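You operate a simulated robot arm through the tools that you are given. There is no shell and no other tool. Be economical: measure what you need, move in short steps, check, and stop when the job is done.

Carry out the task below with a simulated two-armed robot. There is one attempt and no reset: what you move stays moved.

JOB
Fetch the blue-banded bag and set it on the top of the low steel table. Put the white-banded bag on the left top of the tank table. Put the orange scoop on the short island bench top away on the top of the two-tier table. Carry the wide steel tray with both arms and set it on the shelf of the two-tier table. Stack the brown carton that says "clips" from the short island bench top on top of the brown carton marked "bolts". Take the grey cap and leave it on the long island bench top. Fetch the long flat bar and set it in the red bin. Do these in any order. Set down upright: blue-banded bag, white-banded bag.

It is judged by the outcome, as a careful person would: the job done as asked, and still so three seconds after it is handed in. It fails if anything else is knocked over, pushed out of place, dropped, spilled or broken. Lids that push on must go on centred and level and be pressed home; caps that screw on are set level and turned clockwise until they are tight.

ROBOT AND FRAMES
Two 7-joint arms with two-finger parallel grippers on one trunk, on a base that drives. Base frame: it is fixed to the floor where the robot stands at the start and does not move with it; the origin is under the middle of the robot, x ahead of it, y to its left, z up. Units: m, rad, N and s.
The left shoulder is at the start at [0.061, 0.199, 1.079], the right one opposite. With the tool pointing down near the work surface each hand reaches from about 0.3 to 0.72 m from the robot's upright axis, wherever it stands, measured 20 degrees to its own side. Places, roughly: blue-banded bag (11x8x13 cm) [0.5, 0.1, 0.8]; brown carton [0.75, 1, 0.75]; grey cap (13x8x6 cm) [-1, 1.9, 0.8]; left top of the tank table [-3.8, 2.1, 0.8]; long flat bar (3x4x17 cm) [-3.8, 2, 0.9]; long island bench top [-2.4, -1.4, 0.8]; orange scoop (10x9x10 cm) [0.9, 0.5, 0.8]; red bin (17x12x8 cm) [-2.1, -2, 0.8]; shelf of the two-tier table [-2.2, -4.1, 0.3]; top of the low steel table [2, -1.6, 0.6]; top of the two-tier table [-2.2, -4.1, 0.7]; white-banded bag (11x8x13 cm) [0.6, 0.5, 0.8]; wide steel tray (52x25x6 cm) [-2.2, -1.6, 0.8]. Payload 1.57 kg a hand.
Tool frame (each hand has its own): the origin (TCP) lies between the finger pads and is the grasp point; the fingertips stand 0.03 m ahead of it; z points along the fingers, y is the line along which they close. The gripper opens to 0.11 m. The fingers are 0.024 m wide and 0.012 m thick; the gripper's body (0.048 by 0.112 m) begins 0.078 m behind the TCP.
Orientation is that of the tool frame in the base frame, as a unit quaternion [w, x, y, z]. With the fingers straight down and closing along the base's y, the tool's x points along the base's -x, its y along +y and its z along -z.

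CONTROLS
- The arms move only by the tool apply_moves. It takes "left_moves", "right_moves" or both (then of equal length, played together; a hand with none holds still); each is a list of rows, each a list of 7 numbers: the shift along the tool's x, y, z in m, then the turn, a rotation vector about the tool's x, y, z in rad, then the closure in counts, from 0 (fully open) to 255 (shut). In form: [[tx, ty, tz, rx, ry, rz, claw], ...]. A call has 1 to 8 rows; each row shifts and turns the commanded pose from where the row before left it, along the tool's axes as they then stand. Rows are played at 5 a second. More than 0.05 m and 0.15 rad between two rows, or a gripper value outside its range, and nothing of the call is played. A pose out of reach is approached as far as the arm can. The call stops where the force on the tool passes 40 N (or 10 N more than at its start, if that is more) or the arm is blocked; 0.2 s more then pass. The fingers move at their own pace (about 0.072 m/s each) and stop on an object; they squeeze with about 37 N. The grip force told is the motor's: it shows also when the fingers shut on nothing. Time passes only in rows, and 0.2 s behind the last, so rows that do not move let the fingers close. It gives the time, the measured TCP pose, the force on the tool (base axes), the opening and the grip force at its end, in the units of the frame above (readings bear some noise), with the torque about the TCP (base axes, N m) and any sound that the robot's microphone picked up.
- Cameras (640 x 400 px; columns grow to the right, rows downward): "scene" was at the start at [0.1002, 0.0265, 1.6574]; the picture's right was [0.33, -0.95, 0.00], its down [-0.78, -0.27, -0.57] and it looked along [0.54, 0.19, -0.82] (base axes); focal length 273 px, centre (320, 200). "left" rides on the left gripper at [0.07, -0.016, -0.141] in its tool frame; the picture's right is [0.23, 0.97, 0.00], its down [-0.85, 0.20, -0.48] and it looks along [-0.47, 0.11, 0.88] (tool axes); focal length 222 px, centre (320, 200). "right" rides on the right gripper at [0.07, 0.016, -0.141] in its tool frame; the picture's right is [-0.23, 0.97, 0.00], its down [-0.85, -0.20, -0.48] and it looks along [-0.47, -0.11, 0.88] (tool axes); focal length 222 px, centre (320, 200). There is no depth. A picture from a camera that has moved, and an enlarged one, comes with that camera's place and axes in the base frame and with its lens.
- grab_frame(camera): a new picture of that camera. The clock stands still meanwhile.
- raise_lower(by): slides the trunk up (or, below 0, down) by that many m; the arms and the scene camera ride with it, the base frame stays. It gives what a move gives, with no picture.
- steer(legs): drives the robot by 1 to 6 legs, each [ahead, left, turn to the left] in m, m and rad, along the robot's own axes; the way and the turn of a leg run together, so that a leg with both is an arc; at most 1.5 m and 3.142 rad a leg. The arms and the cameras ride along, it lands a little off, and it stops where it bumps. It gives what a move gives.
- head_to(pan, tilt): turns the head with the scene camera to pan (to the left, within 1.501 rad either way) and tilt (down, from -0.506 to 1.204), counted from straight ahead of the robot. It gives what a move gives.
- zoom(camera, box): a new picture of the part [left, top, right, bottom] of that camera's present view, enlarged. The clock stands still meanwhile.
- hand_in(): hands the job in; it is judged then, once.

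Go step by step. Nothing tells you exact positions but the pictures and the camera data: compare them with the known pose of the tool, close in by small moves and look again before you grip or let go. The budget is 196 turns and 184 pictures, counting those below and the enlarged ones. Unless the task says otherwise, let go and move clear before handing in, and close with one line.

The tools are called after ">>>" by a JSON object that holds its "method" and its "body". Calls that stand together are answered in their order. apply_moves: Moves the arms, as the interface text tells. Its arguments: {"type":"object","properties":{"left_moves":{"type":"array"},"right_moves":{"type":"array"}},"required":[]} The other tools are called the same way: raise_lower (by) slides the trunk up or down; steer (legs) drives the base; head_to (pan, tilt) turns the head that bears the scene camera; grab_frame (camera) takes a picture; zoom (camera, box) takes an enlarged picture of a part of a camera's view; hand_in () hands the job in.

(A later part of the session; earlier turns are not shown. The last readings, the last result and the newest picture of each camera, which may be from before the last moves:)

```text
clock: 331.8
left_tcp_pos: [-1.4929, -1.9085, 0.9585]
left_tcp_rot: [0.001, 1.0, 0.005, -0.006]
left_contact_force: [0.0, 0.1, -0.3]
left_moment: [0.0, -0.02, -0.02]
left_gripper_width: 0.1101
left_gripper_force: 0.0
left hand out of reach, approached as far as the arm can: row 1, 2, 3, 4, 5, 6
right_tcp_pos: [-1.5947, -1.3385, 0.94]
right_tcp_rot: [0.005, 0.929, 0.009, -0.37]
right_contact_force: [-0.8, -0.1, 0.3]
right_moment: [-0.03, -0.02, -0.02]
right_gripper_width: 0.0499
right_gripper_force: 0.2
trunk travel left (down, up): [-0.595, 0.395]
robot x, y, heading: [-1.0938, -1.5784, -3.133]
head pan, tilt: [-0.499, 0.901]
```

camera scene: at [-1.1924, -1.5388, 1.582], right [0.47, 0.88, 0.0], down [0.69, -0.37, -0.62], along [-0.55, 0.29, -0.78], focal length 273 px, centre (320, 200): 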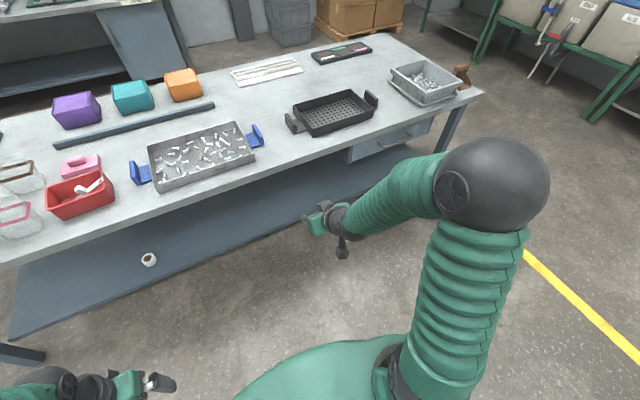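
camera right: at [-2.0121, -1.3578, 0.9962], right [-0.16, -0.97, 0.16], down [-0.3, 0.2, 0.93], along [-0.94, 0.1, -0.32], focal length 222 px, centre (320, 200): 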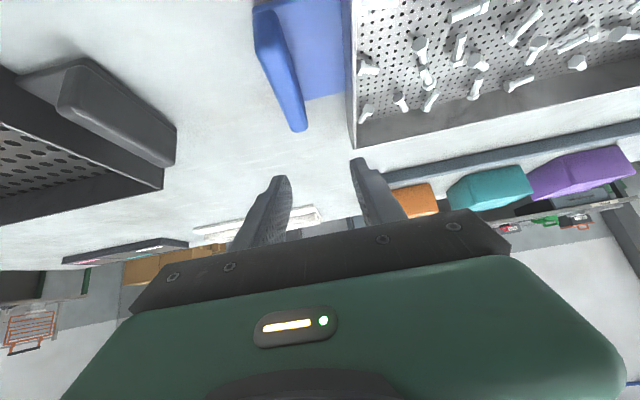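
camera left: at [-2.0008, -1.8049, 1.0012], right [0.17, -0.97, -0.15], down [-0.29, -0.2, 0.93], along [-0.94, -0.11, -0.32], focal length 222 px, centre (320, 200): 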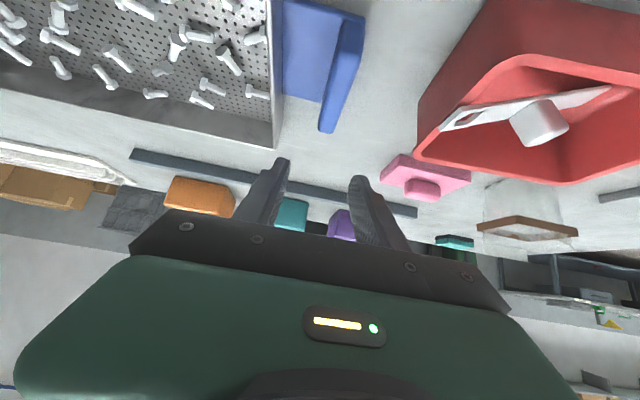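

>>> {"method": "apply_moves", "body": {"left_moves": [[0, 0, 0, 0, 0, 0.15, 0], [0, 0, 0, 0, 0, 0.15, 0], [0, 0, 0, 0, 0, 0.15, 0], [0, 0, 0, 0, 0, 0.15, 0], [0, 0, 0, 0, 0, 0.15, 0], [0, 0, 0, 0, 0, 0.15, 0], [0, 0, 0, 0, 0, 0.15, 0], [0, 0, 0, 0, 0, 0.15, 0]]}}

>>> {"method": "apply_moves", "body": {"left_moves": [[-0.016, -0.042, 0, 0, 0, 0, 0], [-0.016, -0.042, 0, 0, 0, 0, 0], [-0.016, -0.042, 0, 0, 0, 0, 0], [0, 0, 0.045, 0, 0, 0, 0], [0, 0, 0.045, 0, 0, 0, 0]]}}

```text
clock: 333.6
left_tcp_pos: [-1.4921, -1.9084, 0.9591]
left_tcp_rot: [0.003, 0.828, -0.561, -0.004]
left_contact_force: [0.7, 0.6, -0.5]
left_moment: [-0.02, -0.04, 0.0]
left_gripper_width: 0.11
left_gripper_force: 0.0
right_tcp_pos: [-1.5942, -1.3374, 0.9402]
right_tcp_rot: [0.005, 0.929, 0.008, -0.371]
right_contact_force: [-0.4, 0.3, -0.4]
right_moment: [0.0, -0.01, -0.03]
right_gripper_width: 0.0502
right_gripper_force: 0.1
trunk travel left (down, up): [-0.595, 0.395]
robot x, y, heading: [-1.0929, -1.5725, -3.129]
head pan, tilt: [-0.499, 0.901]
```

```text
clock: 334.8
left_tcp_pos: [-1.3956, -1.8196, 0.8686]
left_tcp_rot: [0.003, 0.829, -0.56, -0.002]
left_contact_force: [0.8, 0.5, -0.4]
left_moment: [0.0, -0.02, -0.02]
left_gripper_width: 0.1101
left_gripper_force: 0.2
right_tcp_pos: [-1.5967, -1.336, 0.938]
right_tcp_rot: [0.006, 0.929, 0.008, -0.369]
right_contact_force: [-0.2, -0.2, -0.1]
right_moment: [0.03, -0.02, -0.02]
right_gripper_width: 0.0503
right_gripper_force: 0.0
trunk travel left (down, up): [-0.595, 0.395]
robot x, y, heading: [-1.0942, -1.5723, -3.125]
head pan, tilt: [-0.499, 0.901]
```

>>> {"method": "apply_moves", "body": {"left_moves": [[-0.016, 0.042, 0, 0, 0, 0, 0], [-0.016, 0.042, 0, 0, 0, 0, 0], [-0.016, 0.042, 0, 0, 0, 0, 0], [-0.016, 0.042, 0, 0, 0, 0, 0], [-0.016, 0.042, 0, 0, 0, 0, 0], [-0.016, 0.042, 0, 0, 0, 0, 0]]}}

```text
clock: 336.2
left_tcp_pos: [-1.6663, -1.8262, 0.8718]
left_tcp_rot: [0.002, 0.829, -0.559, -0.002]
left_contact_force: [0.2, -0.1, -0.8]
left_moment: [0.01, -0.02, -0.01]
left_gripper_width: 0.1101
left_gripper_force: 0.1
right_tcp_pos: [-1.5957, -1.3385, 0.939]
right_tcp_rot: [0.006, 0.929, 0.008, -0.369]
right_contact_force: [0.2, -0.5, -0.4]
right_moment: [0.0, -0.03, -0.01]
right_gripper_width: 0.05
right_gripper_force: 0.1
trunk travel left (down, up): [-0.595, 0.395]
robot x, y, heading: [-1.0929, -1.5757, -3.13]
head pan, tilt: [-0.499, 0.901]
```

Yawing the hand freed the arm. I turn it back here, well extended, then pitch again.

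>>> {"method": "apply_moves", "body": {"left_moves": [[0, 0, 0, 0, 0, -0.15, 0], [0, 0, 0, 0, 0, -0.15, 0], [0, 0, 0, 0, 0, -0.15, 0], [0, 0, 0, 0, 0, -0.15, 0], [0, 0, 0, 0, 0, -0.15, 0], [0, 0, 0, 0, 0, -0.15, 0], [0, 0, 0, 0, 0, -0.15, 0], [0, 0, 0, 0, 0, -0.15, 0]]}}

>>> {"method": "apply_moves", "body": {"left_moves": [[0, 0, 0, 0, -0.15, 0, 139], [0, 0, 0, 0, -0.15, 0, 139], [0, 0, 0, 0, -0.15, 0, 139], [0, 0, 0, 0, -0.15, 0, 139], [0, 0, 0, 0, -0.155, 0, 139]]}}

```text
clock: 338.0
left_tcp_pos: [-1.6635, -1.8212, 0.8719]
left_tcp_rot: [0.001, 1.0, 0.007, -0.005]
left_contact_force: [0.7, 0.3, 0.1]
left_moment: [0.0, 0.01, -0.04]
left_gripper_width: 0.11
left_gripper_force: 0.1
right_tcp_pos: [-1.5953, -1.3379, 0.9392]
right_tcp_rot: [0.006, 0.929, 0.009, -0.37]
right_contact_force: [-0.2, 0.5, -0.7]
right_moment: [-0.01, 0.02, 0.01]
right_gripper_width: 0.05
right_gripper_force: 0.0
trunk travel left (down, up): [-0.595, 0.395]
robot x, y, heading: [-1.0926, -1.5764, -3.129]
head pan, tilt: [-0.499, 0.901]
```

```text
refused: row 5 steps farther than a row can; nothing moved
```

>>> {"method": "apply_moves", "body": {"left_moves": [[0, 0, 0, 0, -0.15, 0, 139], [0, 0, 0, 0, -0.15, 0, 139], [0, 0, 0, 0, -0.15, 0, 139], [0, 0, 0, 0, -0.15, 0, 139], [0, 0, 0, 0, -0.149, 0, 139]]}}

>>> {"method": "raise_lower", "body": {"by": -0.06}}

```text
clock: 339.2
left_tcp_pos: [-1.6627, -1.8222, 0.8722]
left_tcp_rot: [0.002, 0.929, 0.005, -0.37]
left_contact_force: [-0.4, -0.4, 0.0]
left_moment: [-0.02, -0.01, 0.01]
left_gripper_width: 0.0502
left_gripper_force: 0.0
right_tcp_pos: [-1.596, -1.3378, 0.9399]
right_tcp_rot: [0.005, 0.929, 0.008, -0.37]
right_contact_force: [0.2, -0.3, 0.3]
right_moment: [0.0, 0.02, -0.02]
right_gripper_width: 0.0503
right_gripper_force: 0.1
trunk travel left (down, up): [-0.595, 0.395]
robot x, y, heading: [-1.0961, -1.5749, -3.131]
head pan, tilt: [-0.499, 0.901]
```

```text
clock: 340.2
left_tcp_pos: [-1.6635, -1.8203, 0.8111]
left_tcp_rot: [0.003, 0.929, 0.006, -0.371]
left_contact_force: [0.0, 0.2, 0.4]
left_moment: [0.0, 0.0, 0.01]
left_gripper_width: 0.0502
left_gripper_force: 0.0
right_tcp_pos: [-1.5944, -1.3374, 0.8794]
right_tcp_rot: [0.007, 0.929, 0.009, -0.37]
right_contact_force: [-0.1, 0.8, -0.8]
right_moment: [0.02, -0.02, 0.03]
right_gripper_width: 0.0501
right_gripper_force: 0.1
trunk travel left (down, up): [-0.535, 0.455]
robot x, y, heading: [-1.0913, -1.574, -3.135]
head pan, tilt: [-0.499, 0.901]
```

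>>> {"method": "apply_moves", "body": {"left_moves": [[0.0017, 0, -0.0484, 0, 0, 0, 139], [0.0017, 0, -0.0484, 0, 0, 0, 139]], "right_moves": [[0, -0.0025, 0, 0, 0, 0, 139], [0, -0.0025, 0, 0, 0, 0, 139]]}}

>>> {"method": "raise_lower", "body": {"by": 0.07}}

>>> {"method": "steer", "body": {"legs": [[0.557, 0, -0.006]]}}

>>> {"method": "apply_moves", "body": {"left_moves": [[0, 0, 0, 0, 0, 0, 139], [0, 0, 0, 0, 0, 0, 139], [0, 0, 0, 0, 0, 0, 139]]}}

>>> {"method": "zoom", "body": {"camera": "left", "box": [200, 0, 440, 240]}}

>>> {"method": "zoom", "body": {"camera": "right", "box": [200, 0, 440, 240]}}

```text
clock: 340.8
left_tcp_pos: [-1.5928, -1.8178, 0.8799]
left_tcp_rot: [0.003, 0.928, 0.005, -0.372]
left_contact_force: [-0.3, 0.2, 0.4]
left_moment: [-0.02, 0.07, 0.02]
left_gripper_width: 0.0501
left_gripper_force: 0.0
right_tcp_pos: [-1.594, -1.3317, 0.8773]
right_tcp_rot: [0.006, 0.928, 0.007, -0.372]
right_contact_force: [-0.9, 1.3, 0.8]
right_moment: [-0.02, 0.0, 0.01]
right_gripper_width: 0.05
right_gripper_force: 0.0
trunk travel left (down, up): [-0.535, 0.455]
robot x, y, heading: [-1.091, -1.5737, -3.139]
head pan, tilt: [-0.499, 0.901]
```

```text
clock: 341.9
left_tcp_pos: [-1.5945, -1.8199, 0.9505]
left_tcp_rot: [0.004, 0.929, 0.006, -0.371]
left_contact_force: [0.3, 0.4, 1.8]
left_moment: [0.01, -0.02, 0.02]
left_gripper_width: 0.0503
left_gripper_force: 0.1
right_tcp_pos: [-1.5953, -1.3331, 0.9475]
right_tcp_rot: [0.006, 0.929, 0.009, -0.37]
right_contact_force: [0.6, 0.3, -0.5]
right_moment: [-0.02, 0.01, 0.05]
right_gripper_width: 0.0502
right_gripper_force: 0.1
trunk travel left (down, up): [-0.605, 0.385]
robot x, y, heading: [-1.0949, -1.5735, -3.133]
head pan, tilt: [-0.499, 0.901]
```

```text
clock: 345.1
left_tcp_pos: [-2.1546, -1.8302, 0.9491]
left_tcp_rot: [0.003, 0.929, 0.007, -0.37]
left_contact_force: [-0.1, -0.9, 0.0]
left_moment: [-0.03, -0.02, -0.02]
left_gripper_width: 0.0501
left_gripper_force: 0.0
right_tcp_pos: [-2.1571, -1.3426, 0.9474]
right_tcp_rot: [0.008, 0.929, 0.012, -0.37]
right_contact_force: [0.3, 0.2, 0.8]
right_moment: [-0.03, 0.0, -0.03]
right_gripper_width: 0.0502
right_gripper_force: 0.1
trunk travel left (down, up): [-0.605, 0.385]
robot x, y, heading: [-1.6521, -1.5813, -3.123]
head pan, tilt: [-0.499, 0.901]
```

```text
clock: 345.9
left_tcp_pos: [-2.1554, -1.8295, 0.9492]
left_tcp_rot: [0.005, 0.929, 0.008, -0.37]
left_contact_force: [0.0, -0.1, 0.6]
left_moment: [0.02, 0.02, 0.01]
left_gripper_width: 0.0502
left_gripper_force: 0.0
right_tcp_pos: [-2.1576, -1.3417, 0.9479]
right_tcp_rot: [0.007, 0.929, 0.011, -0.371]
right_contact_force: [0.1, 0.6, 0.6]
right_moment: [-0.02, 0.03, -0.01]
right_gripper_width: 0.05
right_gripper_force: 0.1
trunk travel left (down, up): [-0.605, 0.385]
robot x, y, heading: [-1.658, -1.5839, -3.124]
head pan, tilt: [-0.499, 0.901]
```

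```text
1.67 times, centred on (320, 120) of left
camera zoom: at [-2.0076, -1.8114, 1.0032], right [0.18, -0.97, -0.16], down [-0.29, -0.2, 0.94], along [-0.94, -0.12, -0.32], focal length 370 px, centre (320, 333)
```

zoom: 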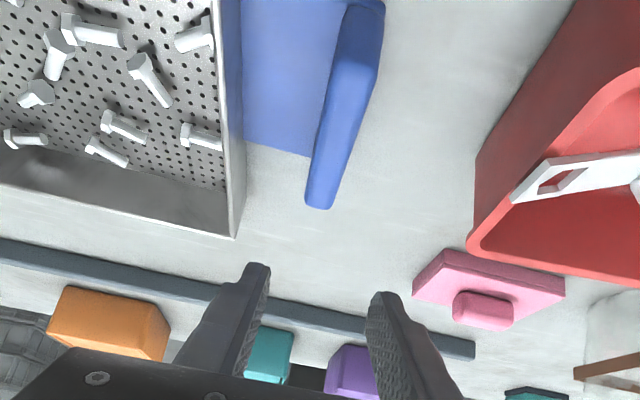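

```text
1.67 times, centred on (320, 120) of right
camera zoom: at [-2.009, -1.3561, 1.0014], right [-0.14, -0.98, 0.16], down [-0.3, 0.2, 0.93], along [-0.94, 0.08, -0.32], focal length 370 px, centre (320, 333)
```

zoom: 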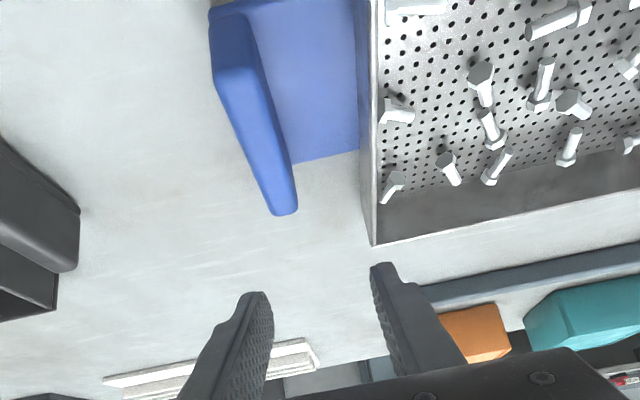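

Left needs +5 mm and right +11 mm in y. I correct those and lower with the trunk, so both hands go straight down together.

>>> {"method": "apply_moves", "body": {"left_moves": [[0, -0.0055, 0, 0, 0, 0, 139], [0, 0, 0, 0, 0, 0, 139]], "right_moves": [[0, -0.0107, 0, 0, 0, 0, 139], [0, 0, 0, 0, 0, 0, 139]]}}

>>> {"method": "raise_lower", "body": {"by": -0.085}}

>>> {"method": "zoom", "body": {"camera": "left", "box": [200, 0, 440, 240]}}

>>> {"method": "zoom", "body": {"camera": "right", "box": [200, 0, 440, 240]}}

```text
clock: 346.5
left_tcp_pos: [-2.1542, -1.8228, 0.9503]
left_tcp_rot: [0.003, 0.929, 0.006, -0.37]
left_contact_force: [-0.2, 1.0, -0.7]
left_moment: [0.0, -0.03, 0.04]
left_gripper_width: 0.0501
left_gripper_force: 0.0
right_tcp_pos: [-2.1579, -1.3327, 0.9464]
right_tcp_rot: [0.007, 0.929, 0.011, -0.371]
right_contact_force: [-0.3, -0.7, -0.1]
right_moment: [-0.03, -0.01, -0.03]
right_gripper_width: 0.0502
right_gripper_force: 0.0
trunk travel left (down, up): [-0.605, 0.385]
robot x, y, heading: [-1.6546, -1.5812, -3.128]
head pan, tilt: [-0.499, 0.901]
```

```text
clock: 347.7
left_tcp_pos: [-2.1553, -1.8239, 0.8641]
left_tcp_rot: [0.003, 0.929, 0.007, -0.37]
left_contact_force: [1.1, 0.1, 0.0]
left_moment: [-0.01, 0.01, 0.0]
left_gripper_width: 0.0503
left_gripper_force: 0.1
right_tcp_pos: [-2.1568, -1.3317, 0.8622]
right_tcp_rot: [0.006, 0.929, 0.01, -0.37]
right_contact_force: [0.7, 0.1, 0.0]
right_moment: [0.02, -0.02, -0.01]
right_gripper_width: 0.0501
right_gripper_force: 0.2
trunk travel left (down, up): [-0.52, 0.47]
robot x, y, heading: [-1.6547, -1.5822, -3.126]
head pan, tilt: [-0.499, 0.901]
```

```text
1.67 times, centred on (320, 120) of left
camera zoom: at [-2.0071, -1.805, 0.9182], right [0.18, -0.97, -0.16], down [-0.29, -0.2, 0.94], along [-0.94, -0.12, -0.32], focal length 370 px, centre (320, 333)
```

zoom: 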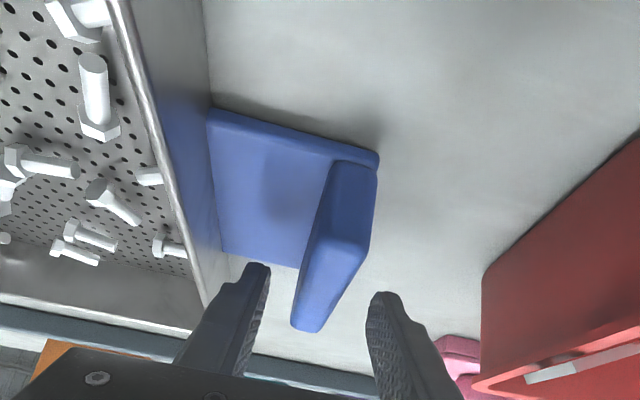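

```text
1.67 times, centred on (320, 120) of right
camera zoom: at [-2.0084, -1.3455, 0.9158], right [-0.14, -0.98, 0.16], down [-0.3, 0.2, 0.93], along [-0.94, 0.08, -0.32], focal length 370 px, centre (320, 333)
```

zoom: 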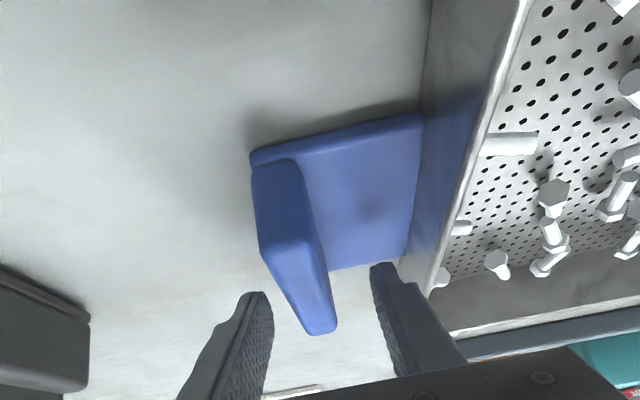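

Both handles are between the fingers. I lower another 1.6 cm and close both grippers.

>>> {"method": "raise_lower", "body": {"by": -0.016}}

>>> {"method": "apply_moves", "body": {"left_moves": [[0, 0, 0, 0, 0, 0, 180], [0, 0, 0, 0, 0, 0, 220], [0, 0, 0, 0, 0, 0, 255], [0, 0, 0, 0, 0, 0, 255], [0, 0, 0, 0, 0, 0, 255]], "right_moves": [[0, 0, 0, 0, 0, 0, 180], [0, 0, 0, 0, 0, 0, 220], [0, 0, 0, 0, 0, 0, 255], [0, 0, 0, 0, 0, 0, 255], [0, 0, 0, 0, 0, 0, 255]]}}

>>> {"method": "zoom", "body": {"camera": "left", "box": [200, 0, 440, 240]}}

>>> {"method": "zoom", "body": {"camera": "right", "box": [200, 0, 440, 240]}}

```text
clock: 348.3
left_tcp_pos: [-2.1551, -1.8224, 0.8468]
left_tcp_rot: [0.003, 0.929, 0.008, -0.371]
left_contact_force: [0.4, -0.3, 0.3]
left_moment: [0.0, 0.04, 0.02]
left_gripper_width: 0.0502
left_gripper_force: 0.1
right_tcp_pos: [-2.1567, -1.3331, 0.8469]
right_tcp_rot: [0.008, 0.929, 0.011, -0.37]
right_contact_force: [-0.1, -0.3, -0.6]
right_moment: [-0.02, 0.01, -0.02]
right_gripper_width: 0.0499
right_gripper_force: 0.2
trunk travel left (down, up): [-0.504, 0.486]
robot x, y, heading: [-1.6535, -1.582, -3.124]
head pan, tilt: [-0.499, 0.901]
```

```text
clock: 349.5
left_tcp_pos: [-2.1549, -1.8244, 0.848]
left_tcp_rot: [0.005, 0.928, 0.009, -0.371]
left_contact_force: [5.8, -22.2, 2.1]
left_moment: [0.28, 0.13, -1.51]
left_gripper_width: 0.0202
left_gripper_force: 33.9
right_tcp_pos: [-2.1571, -1.33, 0.8462]
right_tcp_rot: [0.006, 0.929, 0.008, -0.37]
right_contact_force: [-6.0, 24.8, 0.6]
right_moment: [0.81, -0.22, -1.76]
right_gripper_width: 0.0203
right_gripper_force: 34.2
trunk travel left (down, up): [-0.504, 0.486]
robot x, y, heading: [-1.6553, -1.5818, -3.126]
head pan, tilt: [-0.499, 0.901]
```

```text
1.67 times, centred on (320, 120) of left
camera zoom: at [-2.0073, -1.8054, 0.9021], right [0.18, -0.97, -0.15], down [-0.29, -0.2, 0.94], along [-0.94, -0.13, -0.32], focal length 370 px, centre (320, 333)
```

zoom: 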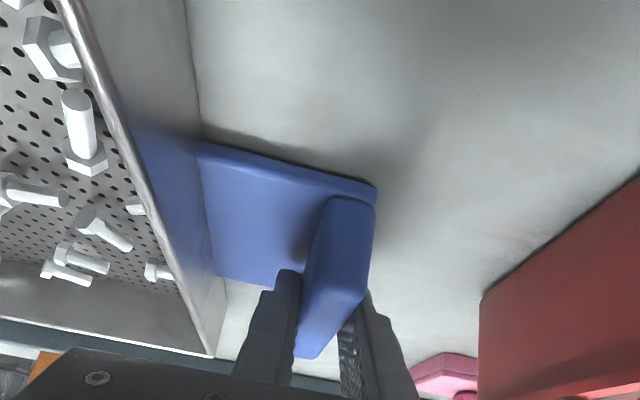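

```text
1.67 times, centred on (320, 120) of right
camera zoom: at [-2.009, -1.3439, 0.8996], right [-0.15, -0.98, 0.16], down [-0.29, 0.2, 0.94], along [-0.94, 0.09, -0.32], focal length 370 px, centre (320, 333)
```

zoom: 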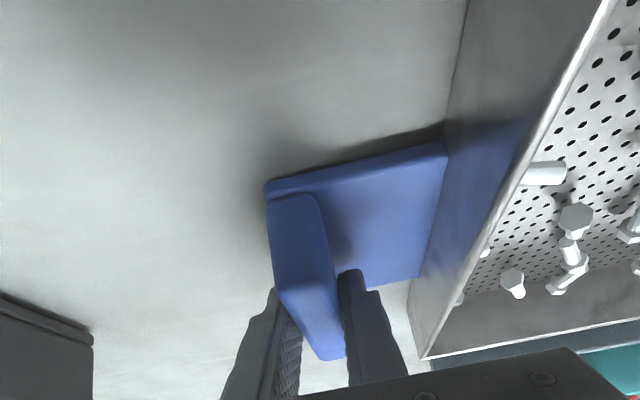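

Both handles are gripped, with a slight sideways strain. I relax it by 2 mm each, then lift a little with the trunk and check the forces.

>>> {"method": "apply_moves", "body": {"left_moves": [[0, 0.002, 0, 0, 0, 0, 255], [0, 0, 0, 0, 0, 0, 255]], "right_moves": [[0, -0.002, 0, 0, 0, 0, 255], [0, 0, 0, 0, 0, 0, 255]]}}

>>> {"method": "raise_lower", "body": {"by": 0.03}}

>>> {"method": "head_to", "body": {"pan": 0.0, "tilt": 1.0}}

>>> {"method": "grab_frame", "body": {"camera": "scene"}}

```text
clock: 350.1
left_tcp_pos: [-2.1551, -1.8244, 0.8477]
left_tcp_rot: [0.004, 0.929, 0.006, -0.371]
left_contact_force: [6.6, -13.7, 4.6]
left_moment: [0.34, -0.34, -1.34]
left_gripper_width: 0.0204
left_gripper_force: 33.5
right_tcp_pos: [-2.1568, -1.3313, 0.8463]
right_tcp_rot: [0.006, 0.929, 0.01, -0.37]
right_contact_force: [-4.9, 17.0, 0.1]
right_moment: [0.67, -0.12, -1.79]
right_gripper_width: 0.0208
right_gripper_force: 34.3
trunk travel left (down, up): [-0.504, 0.486]
robot x, y, heading: [-1.6522, -1.5813, -3.129]
head pan, tilt: [-0.499, 0.901]
```

```text
clock: 350.9
left_tcp_pos: [-2.1566, -1.8248, 0.8762]
left_tcp_rot: [0.003, 0.929, 0.006, -0.369]
left_contact_force: [6.5, -13.1, -2.7]
left_moment: [0.42, -0.15, -1.37]
left_gripper_width: 0.0202
left_gripper_force: 33.9
right_tcp_pos: [-2.1587, -1.3304, 0.8754]
right_tcp_rot: [0.007, 0.929, 0.01, -0.37]
right_contact_force: [-6.0, 12.8, -8.1]
right_moment: [0.74, 0.06, -1.71]
right_gripper_width: 0.0208
right_gripper_force: 34.3
trunk travel left (down, up): [-0.534, 0.456]
robot x, y, heading: [-1.6574, -1.5803, -3.124]
head pan, tilt: [-0.499, 0.901]
```

```text
clock: 351.8
left_tcp_pos: [-2.1556, -1.8245, 0.8763]
left_tcp_rot: [0.004, 0.929, 0.007, -0.37]
left_contact_force: [5.7, -8.7, -2.5]
left_moment: [0.41, -0.22, -1.46]
left_gripper_width: 0.0202
left_gripper_force: 34.1
right_tcp_pos: [-2.1586, -1.3306, 0.8755]
right_tcp_rot: [0.006, 0.929, 0.01, -0.37]
right_contact_force: [-5.9, 7.9, -7.7]
right_moment: [0.69, 0.13, -1.69]
right_gripper_width: 0.0209
right_gripper_force: 34.2
trunk travel left (down, up): [-0.534, 0.456]
robot x, y, heading: [-1.6504, -1.5838, -3.125]
head pan, tilt: [0.0, 1.0]
```

```text
48 pictures are left
camera scene: at [-1.759, -1.5827, 1.5135], right [-0.02, 1.0, 0.0], down [0.84, 0.01, -0.54], along [-0.54, -0.01, -0.84], focal length 273 px, centre (320, 200)
```

scene: 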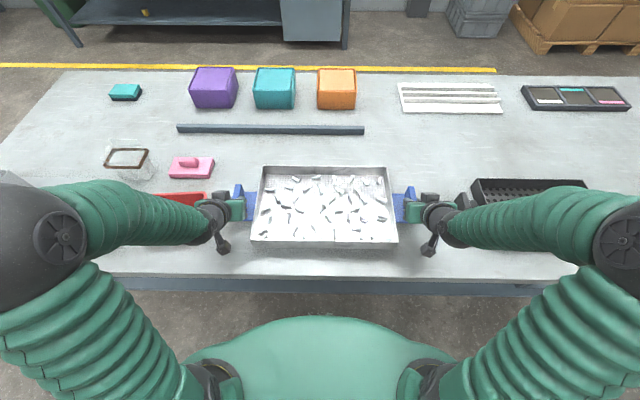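

The tray is up, level and light enough. I raise it a bit more, back away, and strafe to in front of the two-tier table.

>>> {"method": "raise_lower", "body": {"by": 0.06}}

>>> {"method": "steer", "body": {"legs": [[-0.5, 0, -0.015], [0, 1.25, 0], [0, 1.24, 0]]}}

>>> {"method": "head_to", "body": {"pan": 0.0, "tilt": 0.7}}

>>> {"method": "grab_frame", "body": {"camera": "scene"}}

```text
clock: 352.8
left_tcp_pos: [-2.1572, -1.8244, 0.9359]
left_tcp_rot: [0.004, 0.929, 0.007, -0.37]
left_contact_force: [6.1, -6.5, -3.8]
left_moment: [0.4, -0.14, -1.46]
left_gripper_width: 0.0201
left_gripper_force: 33.9
right_tcp_pos: [-2.1597, -1.3312, 0.9353]
right_tcp_rot: [0.007, 0.929, 0.011, -0.369]
right_contact_force: [-6.5, 6.9, -7.7]
right_moment: [0.65, 0.05, -1.68]
right_gripper_width: 0.0207
right_gripper_force: 34.4
trunk travel left (down, up): [-0.594, 0.396]
robot x, y, heading: [-1.6557, -1.5815, -3.128]
head pan, tilt: [0.0, 1.0]
```

```text
clock: 367.5
left_tcp_pos: [-1.6607, -4.2909, 0.9374]
left_tcp_rot: [0.0, 0.929, -0.002, -0.371]
left_contact_force: [6.4, 5.1, -3.1]
left_moment: [0.52, -0.1, -1.44]
left_gripper_width: 0.02
left_gripper_force: 33.9
right_tcp_pos: [-1.6547, -3.7965, 0.9348]
right_tcp_rot: [0.004, 0.929, 0.001, -0.369]
right_contact_force: [-6.8, -4.1, -7.2]
right_moment: [0.54, -0.01, -1.65]
right_gripper_width: 0.0206
right_gripper_force: 34.0
trunk travel left (down, up): [-0.594, 0.396]
robot x, y, heading: [-1.1581, -4.0594, 3.141]
head pan, tilt: [0.0, 1.0]
```

```text
clock: 368.3
left_tcp_pos: [-1.6583, -4.2924, 0.9368]
left_tcp_rot: [0.0, 0.929, -0.002, -0.37]
left_contact_force: [6.4, -2.0, -2.8]
left_moment: [0.5, 0.17, -1.52]
left_gripper_width: 0.02
left_gripper_force: 33.3
right_tcp_pos: [-1.6535, -3.7986, 0.9375]
right_tcp_rot: [0.004, 0.928, 0.001, -0.372]
right_contact_force: [-7.1, 1.9, -8.3]
right_moment: [0.55, -0.26, -1.74]
right_gripper_width: 0.0206
right_gripper_force: 34.0
trunk travel left (down, up): [-0.594, 0.396]
robot x, y, heading: [-1.1631, -4.0565, 3.138]
head pan, tilt: [0.0, 0.7]
```

```text
47 pictures are left
camera scene: at [-1.2751, -4.0572, 1.5968], right [0.0, 1.0, 0.0], down [0.65, 0.0, -0.76], along [-0.76, 0.0, -0.65], focal length 273 px, centre (320, 200)
```

scene: 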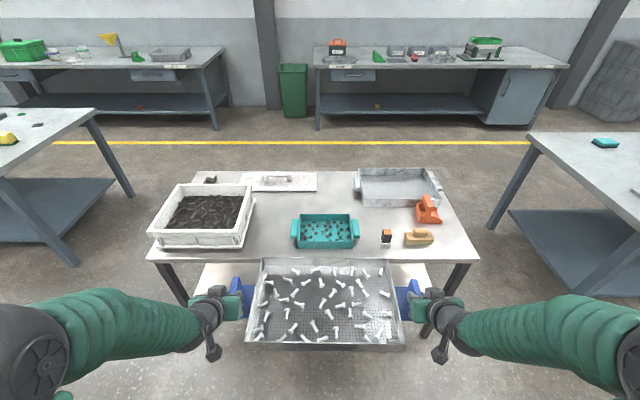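

Positioned in front of the table. I lower the trunk so the tray comes down to just above shelf height, still in front of the table.

>>> {"method": "raise_lower", "body": {"by": -0.5}}

>>> {"method": "head_to", "body": {"pan": 0.0, "tilt": 0.6}}

>>> {"method": "grab_frame", "body": {"camera": "scene"}}

>>> {"method": "grab_frame", "body": {"camera": "left"}}

```text
refused: -0.5 is not a number from -0.4 to 0.4
```

```text
clock: 369.0
left_tcp_pos: [-1.6593, -4.2916, 0.9385]
left_tcp_rot: [0.0, 0.929, -0.002, -0.371]
left_contact_force: [6.7, -1.5, -2.8]
left_moment: [0.38, -0.5, -1.4]
left_gripper_width: 0.0201
left_gripper_force: 34.4
right_tcp_pos: [-1.6542, -3.7977, 0.9362]
right_tcp_rot: [0.003, 0.929, 0.002, -0.371]
right_contact_force: [-5.4, 1.5, -7.8]
right_moment: [0.64, 0.41, -1.59]
right_gripper_width: 0.0208
right_gripper_force: 33.6
trunk travel left (down, up): [-0.594, 0.396]
robot x, y, heading: [-1.1566, -4.0593, 3.136]
head pan, tilt: [0.0, 0.6]
```

```text
46 pictures are left
camera scene: at [-1.2787, -4.0573, 1.6054], right [0.0, 1.0, 0.0], down [0.57, 0.0, -0.82], along [-0.82, 0.0, -0.57], focal length 273 px, centre (320, 200)
```

scene: 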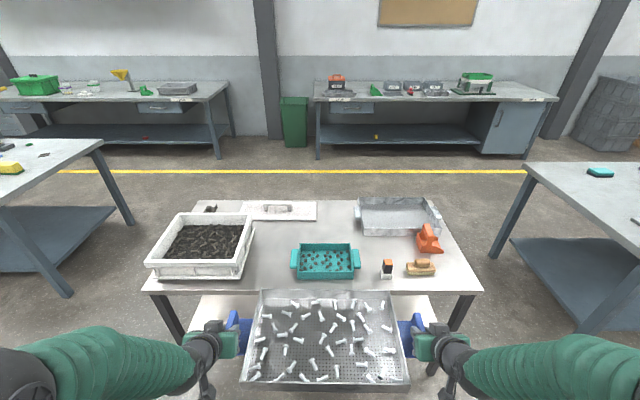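

```text
45 pictures are left
camera left: at [-1.5115, -4.2768, 0.9916], right [0.16, -0.97, -0.16], down [-0.29, -0.2, 0.94], along [-0.94, -0.11, -0.32], focal length 222 px, centre (320, 200)
```

left: 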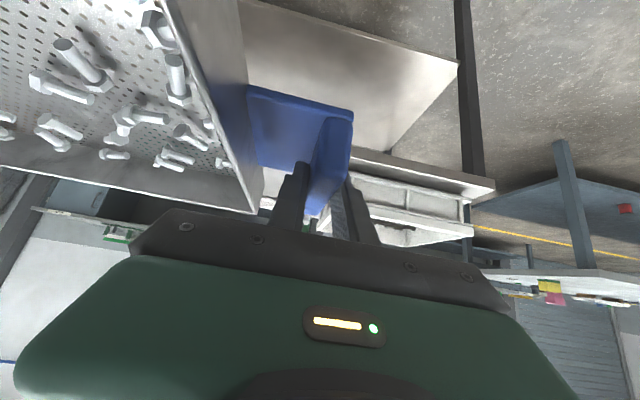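

>>> {"method": "raise_lower", "body": {"by": -0.4}}

>>> {"method": "grab_frame", "body": {"camera": "left"}}

>>> {"method": "grab_frame", "body": {"camera": "scene"}}

```text
clock: 372.8
left_tcp_pos: [-1.6592, -4.2929, 0.5364]
left_tcp_rot: [0.0, 0.929, -0.001, -0.371]
left_contact_force: [6.2, -1.8, -3.0]
left_moment: [0.48, 0.09, -1.38]
left_gripper_width: 0.0203
left_gripper_force: 33.9
right_tcp_pos: [-1.6535, -3.7983, 0.5371]
right_tcp_rot: [0.004, 0.929, 0.003, -0.37]
right_contact_force: [-5.8, 2.8, -8.0]
right_moment: [0.55, -0.17, -1.63]
right_gripper_width: 0.0207
right_gripper_force: 34.2
trunk travel left (down, up): [-0.194, 0.796]
robot x, y, heading: [-1.1567, -4.0551, 3.14]
head pan, tilt: [0.0, 0.6]
```

```text
44 pictures are left
camera left: at [-1.5108, -4.2769, 0.5917], right [0.16, -0.97, -0.16], down [-0.29, -0.2, 0.94], along [-0.94, -0.11, -0.32], focal length 222 px, centre (320, 200)
```

left: 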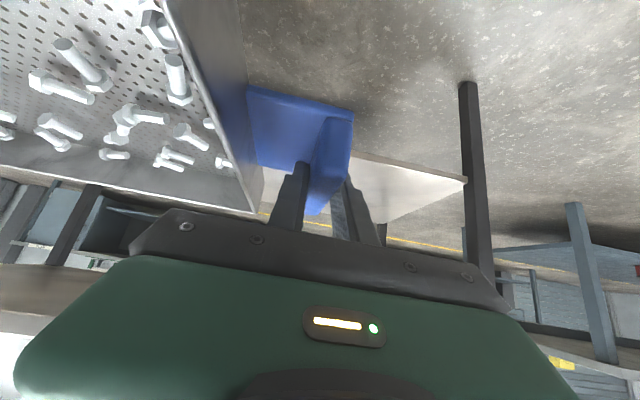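

```text
43 pictures are left
camera scene: at [-1.2774, -4.0574, 1.2055], right [0.0, 1.0, 0.0], down [0.57, 0.0, -0.82], along [-0.82, 0.0, -0.57], focal length 273 px, centre (320, 200)
```

scene: 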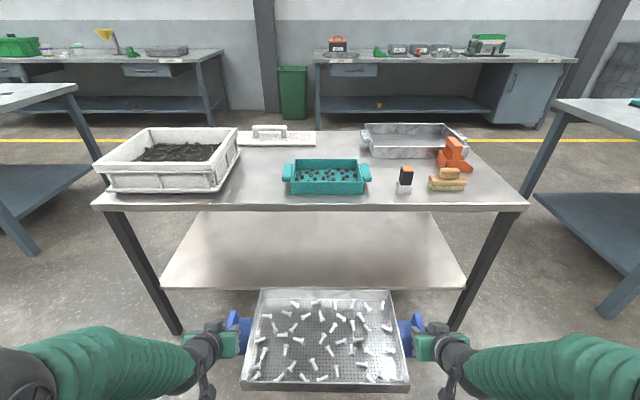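

The shelf surface is at z≈0.296 with its front edge at x≈-1.98, spanning y from -4.69 to -3.47, and it is empty. I lower to 3 cm above shelf level and drive in.

>>> {"method": "raise_lower", "body": {"by": -0.168}}

>>> {"method": "zoom", "body": {"camera": "scene", "box": [100, 150, 540, 400]}}

>>> {"method": "steer", "body": {"legs": [[0.28, 0, 0]]}}

>>> {"method": "head_to", "body": {"pan": 0.0, "tilt": 0.8}}

>>> {"method": "grab_frame", "body": {"camera": "scene"}}

>>> {"method": "grab_frame", "body": {"camera": "left"}}

```text
clock: 374.7
left_tcp_pos: [-1.6589, -4.2924, 0.369]
left_tcp_rot: [-0.001, 0.929, -0.003, -0.371]
left_contact_force: [6.3, -1.8, -2.9]
left_moment: [0.42, -0.18, -1.38]
left_gripper_width: 0.0199
left_gripper_force: 34.6
right_tcp_pos: [-1.6517, -3.7983, 0.3679]
right_tcp_rot: [0.003, 0.929, 0.002, -0.37]
right_contact_force: [-6.3, 2.9, -7.8]
right_moment: [0.63, 0.07, -1.62]
right_gripper_width: 0.0205
right_gripper_force: 34.0
trunk travel left (down, up): [-0.026, 0.964]
robot x, y, heading: [-1.1543, -4.0605, 3.137]
head pan, tilt: [0.0, 0.6]
```

```text
1.45 times, centred on (320, 275) of scene
camera zoom: at [-1.2769, -4.0574, 1.0375], right [0.0, 1.0, 0.0], down [0.57, 0.0, -0.82], along [-0.82, 0.0, -0.57], focal length 397 px, centre (320, 91)
```

zoom: 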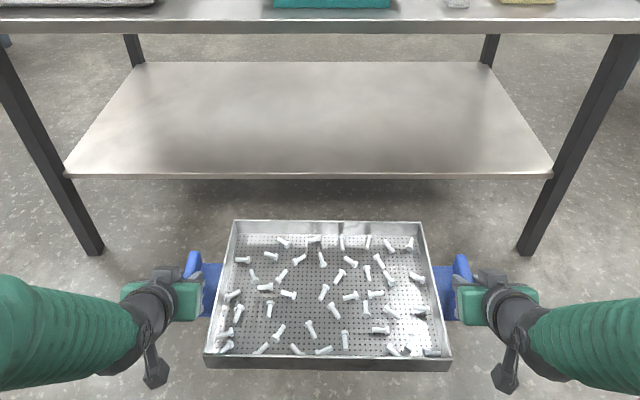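

```text
clock: 376.7
left_tcp_pos: [-1.9399, -4.2915, 0.3699]
left_tcp_rot: [-0.001, 0.929, -0.002, -0.37]
left_contact_force: [5.2, -1.6, -2.5]
left_moment: [0.44, -0.11, -1.4]
left_gripper_width: 0.0201
left_gripper_force: 33.6
right_tcp_pos: [-1.934, -3.7963, 0.3679]
right_tcp_rot: [0.003, 0.929, 0.001, -0.371]
right_contact_force: [-6.8, 2.2, -6.6]
right_moment: [0.6, 0.04, -1.64]
right_gripper_width: 0.0207
right_gripper_force: 34.5
trunk travel left (down, up): [-0.026, 0.964]
robot x, y, heading: [-1.4396, -4.0631, 3.139]
head pan, tilt: [0.0, 0.6]
```

```text
clock: 377.4
left_tcp_pos: [-1.9382, -4.2913, 0.3687]
left_tcp_rot: [0.0, 0.929, -0.002, -0.371]
left_contact_force: [6.4, -0.5, -3.7]
left_moment: [0.47, 0.3, -1.45]
left_gripper_width: 0.0199
left_gripper_force: 34.2
right_tcp_pos: [-1.9336, -3.7999, 0.3692]
right_tcp_rot: [0.003, 0.929, 0.001, -0.371]
right_contact_force: [-5.9, 1.5, -6.8]
right_moment: [0.52, -0.38, -1.74]
right_gripper_width: 0.0205
right_gripper_force: 34.0
trunk travel left (down, up): [-0.026, 0.964]
robot x, y, heading: [-1.4362, -4.0546, 3.14]
head pan, tilt: [0.0, 0.799]
```

```text
41 pictures are left
camera scene: at [-1.5495, -4.0569, 1.0207], right [0.0, 1.0, 0.0], down [0.72, 0.0, -0.7], along [-0.7, 0.0, -0.72], focal length 273 px, centre (320, 200)
```

scene: 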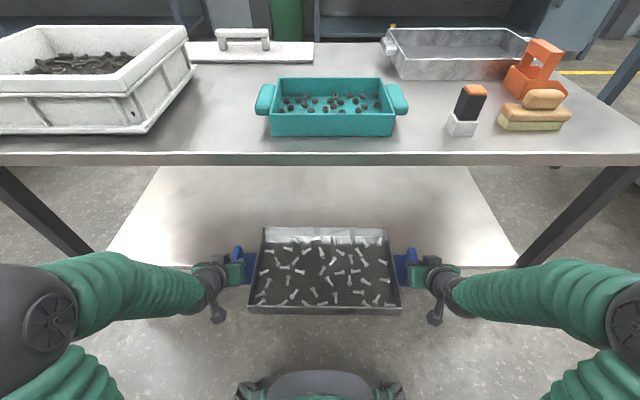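

```text
40 pictures are left
camera left: at [-1.7901, -4.2762, 0.4239], right [0.16, -0.97, -0.15], down [-0.29, -0.2, 0.94], along [-0.94, -0.11, -0.32], focal length 222 px, centre (320, 200)
```

left: 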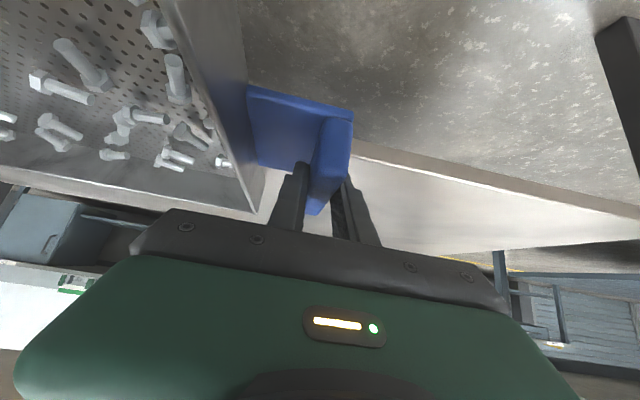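

The tray's rear edge is already over the shelf with clearance. I continue in to the final depth.

>>> {"method": "steer", "body": {"legs": [[0.178, 0, 0]]}}

>>> {"method": "apply_moves", "body": {"left_moves": [[0, 0, 0, 0, 0, 0, 255], [0, 0, 0, 0, 0, 0, 255]]}}

>>> {"method": "grab_frame", "body": {"camera": "scene"}}

>>> {"method": "grab_frame", "body": {"camera": "left"}}

```text
clock: 378.9
left_tcp_pos: [-2.1164, -4.291, 0.3704]
left_tcp_rot: [-0.001, 0.929, -0.003, -0.37]
left_contact_force: [5.9, -2.1, -3.4]
left_moment: [0.36, -0.63, -1.43]
left_gripper_width: 0.0202
left_gripper_force: 33.6
right_tcp_pos: [-2.1089, -3.7956, 0.368]
right_tcp_rot: [0.003, 0.928, 0.001, -0.372]
right_contact_force: [-6.5, 1.6, -7.4]
right_moment: [0.64, 0.5, -1.61]
right_gripper_width: 0.0204
right_gripper_force: 33.7
trunk travel left (down, up): [-0.026, 0.964]
robot x, y, heading: [-1.6118, -4.0592, 3.133]
head pan, tilt: [0.0, 0.799]
```

```text
clock: 379.5
left_tcp_pos: [-2.1138, -4.29, 0.3707]
left_tcp_rot: [-0.001, 0.929, -0.004, -0.37]
left_contact_force: [5.7, -1.2, -3.4]
left_moment: [0.56, 0.46, -1.45]
left_gripper_width: 0.0201
left_gripper_force: 33.8
right_tcp_pos: [-2.108, -3.7942, 0.3685]
right_tcp_rot: [0.004, 0.928, 0.0, -0.372]
right_contact_force: [-6.5, 0.7, -6.7]
right_moment: [0.52, -0.56, -1.74]
right_gripper_width: 0.0206
right_gripper_force: 33.7
trunk travel left (down, up): [-0.026, 0.964]
robot x, y, heading: [-1.6125, -4.0571, 3.138]
head pan, tilt: [0.0, 0.799]
```

```text
39 pictures are left
camera scene: at [-1.7263, -4.0562, 1.0206], right [0.0, 1.0, 0.0], down [0.72, 0.0, -0.69], along [-0.69, 0.0, -0.72], focal length 273 px, centre (320, 200)
```

scene: 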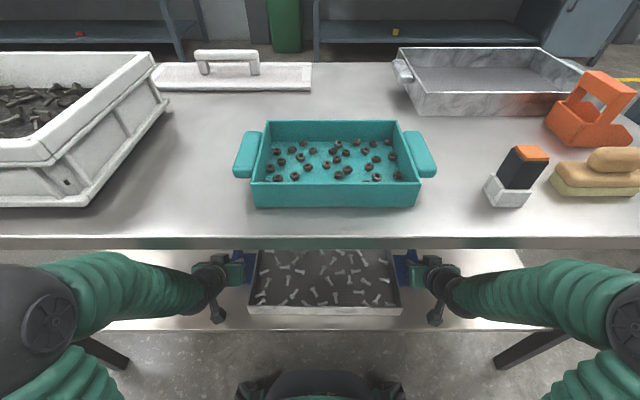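

```text
38 pictures are left
camera left: at [-1.9666, -4.275, 0.4243], right [0.16, -0.98, -0.15], down [-0.29, -0.2, 0.94], along [-0.94, -0.1, -0.32], focal length 222 px, centre (320, 200)
```

left: 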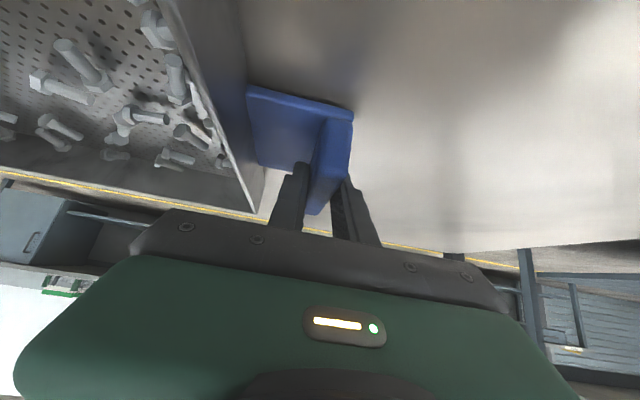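

The tray is fully over the shelf, front edge about 2 cm inside. I lower the last centimetres.

>>> {"method": "raise_lower", "body": {"by": -0.022}}

>>> {"method": "apply_moves", "body": {"left_moves": [[0.0021, 0, 0.0022, 0, 0, 0, 255], [0.0021, 0, 0.0022, 0, 0, 0, 255]], "right_moves": [[0.0021, 0, 0.0022, 0, 0, 0, 255], [0.0021, 0, 0.0022, 0, 0, 0, 255]]}}

```text
clock: 380.1
left_tcp_pos: [-2.1187, -4.2896, 0.36]
left_tcp_rot: [0.0, 0.923, -0.004, -0.385]
left_contact_force: [12.8, 0.2, 25.2]
left_moment: [1.38, 0.86, -0.97]
left_gripper_width: 0.02
left_gripper_force: 33.6
right_tcp_pos: [-2.1122, -3.795, 0.3608]
right_tcp_rot: [0.001, 0.922, 0.001, -0.387]
right_contact_force: [-1.0, -2.7, 17.3]
right_moment: [0.29, 0.49, -1.78]
right_gripper_width: 0.0203
right_gripper_force: 33.9
trunk travel left (down, up): [-0.007, 0.983]
robot x, y, heading: [-1.6144, -4.0619, 3.14]
head pan, tilt: [0.0, 0.799]
stopped: the force on the tool passed its limit at 59 N (the readings are from after the stop); the commanded pose is now the measured one
```

```text
clock: 380.4
left_tcp_pos: [-2.1208, -4.2879, 0.3608]
left_tcp_rot: [0.001, 0.922, -0.005, -0.387]
left_contact_force: [12.2, 0.7, 27.1]
left_moment: [1.32, -0.47, -0.76]
left_gripper_width: 0.02
left_gripper_force: 33.8
right_tcp_pos: [-2.1143, -3.7955, 0.36]
right_tcp_rot: [0.0, 0.921, 0.001, -0.39]
right_contact_force: [-3.2, -2.2, 15.7]
right_moment: [0.36, -0.83, -1.73]
right_gripper_width: 0.0201
right_gripper_force: 33.9
trunk travel left (down, up): [-0.007, 0.983]
robot x, y, heading: [-1.6079, -4.0596, 3.144]
head pan, tilt: [0.0, 0.799]
stopped in row 1 (left hand): the force on the tool passed its limit at 44 N (the readings are from after the stop); the commanded pose is now the measured one
```

Contact with the shelf on both sides. I relieve the load slightly, then open both grippers.

>>> {"method": "raise_lower", "body": {"by": 0.004}}

>>> {"method": "apply_moves", "body": {"left_moves": [[0, 0, 0, 0, 0, 0, 220], [0, 0, 0, 0, 0, 0, 180], [0, 0, 0, 0, 0, 0, 145], [0, 0, 0, 0, 0, 0, 145], [0, 0, 0, 0, 0, 0, 145]], "right_moves": [[0, 0, 0, 0, 0, 0, 220], [0, 0, 0, 0, 0, 0, 180], [0, 0, 0, 0, 0, 0, 145], [0, 0, 0, 0, 0, 0, 145], [0, 0, 0, 0, 0, 0, 145]]}}

>>> {"method": "zoom", "body": {"camera": "left", "box": [200, 0, 440, 240]}}

>>> {"method": "zoom", "body": {"camera": "right", "box": [200, 0, 440, 240]}}

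```text
clock: 380.9
left_tcp_pos: [-2.1202, -4.2899, 0.362]
left_tcp_rot: [0.0, 0.924, -0.006, -0.383]
left_contact_force: [5.3, 2.0, 10.4]
left_moment: [1.3, 1.25, -0.95]
left_gripper_width: 0.0201
left_gripper_force: 33.6
right_tcp_pos: [-2.1146, -3.7952, 0.3608]
right_tcp_rot: [0.001, 0.923, 0.002, -0.385]
right_contact_force: [-5.5, -0.3, 0.3]
right_moment: [0.81, 1.28, -1.63]
right_gripper_width: 0.0202
right_gripper_force: 34.3
trunk travel left (down, up): [-0.011, 0.979]
robot x, y, heading: [-1.6102, -4.0578, 3.144]
head pan, tilt: [0.0, 0.799]
```

```text
clock: 382.1
left_tcp_pos: [-2.1203, -4.2894, 0.361]
left_tcp_rot: [0.002, 0.924, -0.004, -0.383]
left_contact_force: [1.4, -3.0, 7.4]
left_moment: [0.12, 0.01, -0.04]
left_gripper_width: 0.0452
left_gripper_force: 0.1
right_tcp_pos: [-2.115, -3.7955, 0.3622]
right_tcp_rot: [0.0, 0.923, 0.001, -0.384]
right_contact_force: [1.7, 0.9, 5.1]
right_moment: [-0.03, 0.01, 0.04]
right_gripper_width: 0.0462
right_gripper_force: 0.0
trunk travel left (down, up): [-0.011, 0.979]
robot x, y, heading: [-1.6091, -4.0567, 3.139]
head pan, tilt: [0.0, 0.799]
```

```text
1.67 times, centred on (320, 120) of left
camera zoom: at [-1.9707, -4.2749, 0.4118], right [0.15, -0.98, -0.16], down [-0.27, -0.19, 0.94], along [-0.95, -0.1, -0.29], focal length 370 px, centre (320, 333)
```

zoom: 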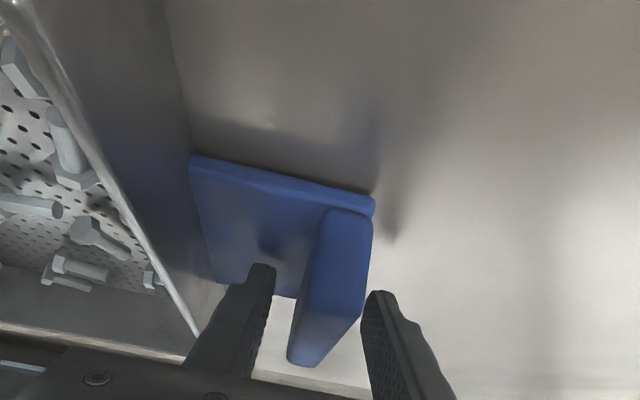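

```text
1.67 times, centred on (320, 120) of right
camera zoom: at [-1.9646, -3.8122, 0.41], right [-0.16, -0.97, 0.16], down [-0.26, 0.2, 0.94], along [-0.95, 0.11, -0.29], focal length 370 px, centre (320, 333)
```

zoom: 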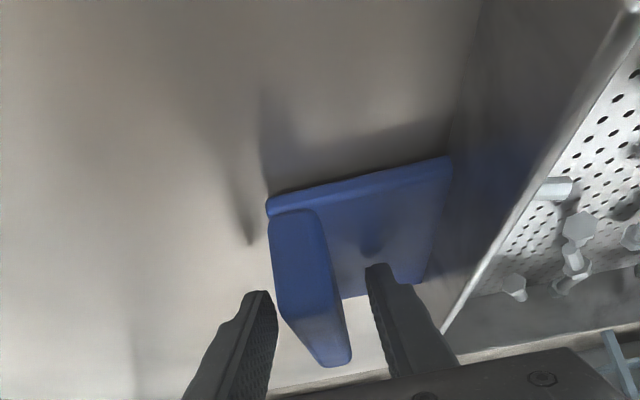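

Released. I raise 4 cm so the fingers clear the handles, then back straight out.

>>> {"method": "raise_lower", "body": {"by": 0.045}}

>>> {"method": "steer", "body": {"legs": [[-0.5, 0, 0]]}}

>>> {"method": "head_to", "body": {"pan": 0.0, "tilt": 0.6}}

>>> {"method": "grab_frame", "body": {"camera": "scene"}}

```text
clock: 383.0
left_tcp_pos: [-2.1202, -4.2898, 0.4061]
left_tcp_rot: [0.001, 0.924, -0.004, -0.382]
left_contact_force: [0.6, 0.6, 0.6]
left_moment: [-0.01, -0.02, -0.03]
left_gripper_width: 0.0473
left_gripper_force: 0.0
right_tcp_pos: [-2.1159, -3.7951, 0.406]
right_tcp_rot: [0.001, 0.923, 0.002, -0.384]
right_contact_force: [0.1, 0.7, 0.1]
right_moment: [-0.01, 0.0, 0.0]
right_gripper_width: 0.0477
right_gripper_force: 0.0
trunk travel left (down, up): [-0.056, 0.934]
robot x, y, heading: [-1.6095, -4.0555, 3.137]
head pan, tilt: [0.0, 0.799]
```

```text
clock: 386.0
left_tcp_pos: [-1.6154, -4.2935, 0.4052]
left_tcp_rot: [0.001, 0.924, -0.003, -0.383]
left_contact_force: [0.2, -0.1, 0.3]
left_moment: [0.02, 0.03, 0.0]
left_gripper_width: 0.0473
left_gripper_force: 0.0
right_tcp_pos: [-1.6132, -3.7992, 0.4055]
right_tcp_rot: [0.002, 0.924, 0.004, -0.383]
right_contact_force: [0.6, 0.5, -0.5]
right_moment: [0.03, -0.03, 0.02]
right_gripper_width: 0.0471
right_gripper_force: 0.0
trunk travel left (down, up): [-0.056, 0.934]
robot x, y, heading: [-1.1097, -4.058, -3.148]
head pan, tilt: [0.0, 0.799]
```

```text
clock: 386.7
left_tcp_pos: [-1.6157, -4.2928, 0.4064]
left_tcp_rot: [0.001, 0.924, -0.003, -0.382]
left_contact_force: [0.9, -0.2, 0.3]
left_moment: [0.0, 0.01, -0.01]
left_gripper_width: 0.0476
left_gripper_force: 0.0
right_tcp_pos: [-1.6121, -3.7987, 0.4061]
right_tcp_rot: [0.002, 0.923, 0.004, -0.384]
right_contact_force: [-0.8, 0.2, 1.0]
right_moment: [0.02, 0.0, -0.02]
right_gripper_width: 0.0474
right_gripper_force: 0.0
trunk travel left (down, up): [-0.056, 0.934]
robot x, y, heading: [-1.1056, -4.0574, -3.144]
head pan, tilt: [0.0, 0.6]
```

```text
35 pictures are left
camera scene: at [-1.229, -4.0576, 1.0672], right [0.0, 1.0, 0.0], down [0.57, 0.0, -0.82], along [-0.82, 0.0, -0.57], focal length 273 px, centre (320, 200)
```

scene: 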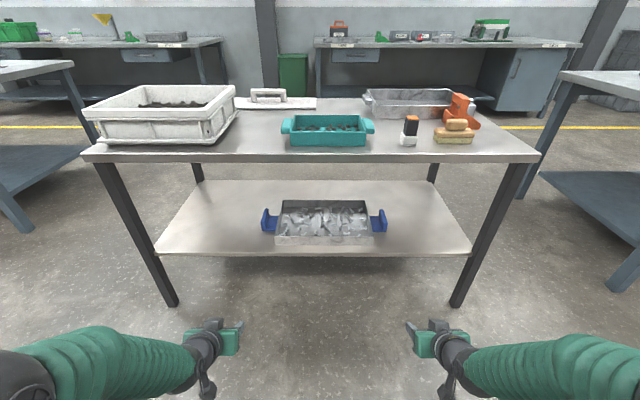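

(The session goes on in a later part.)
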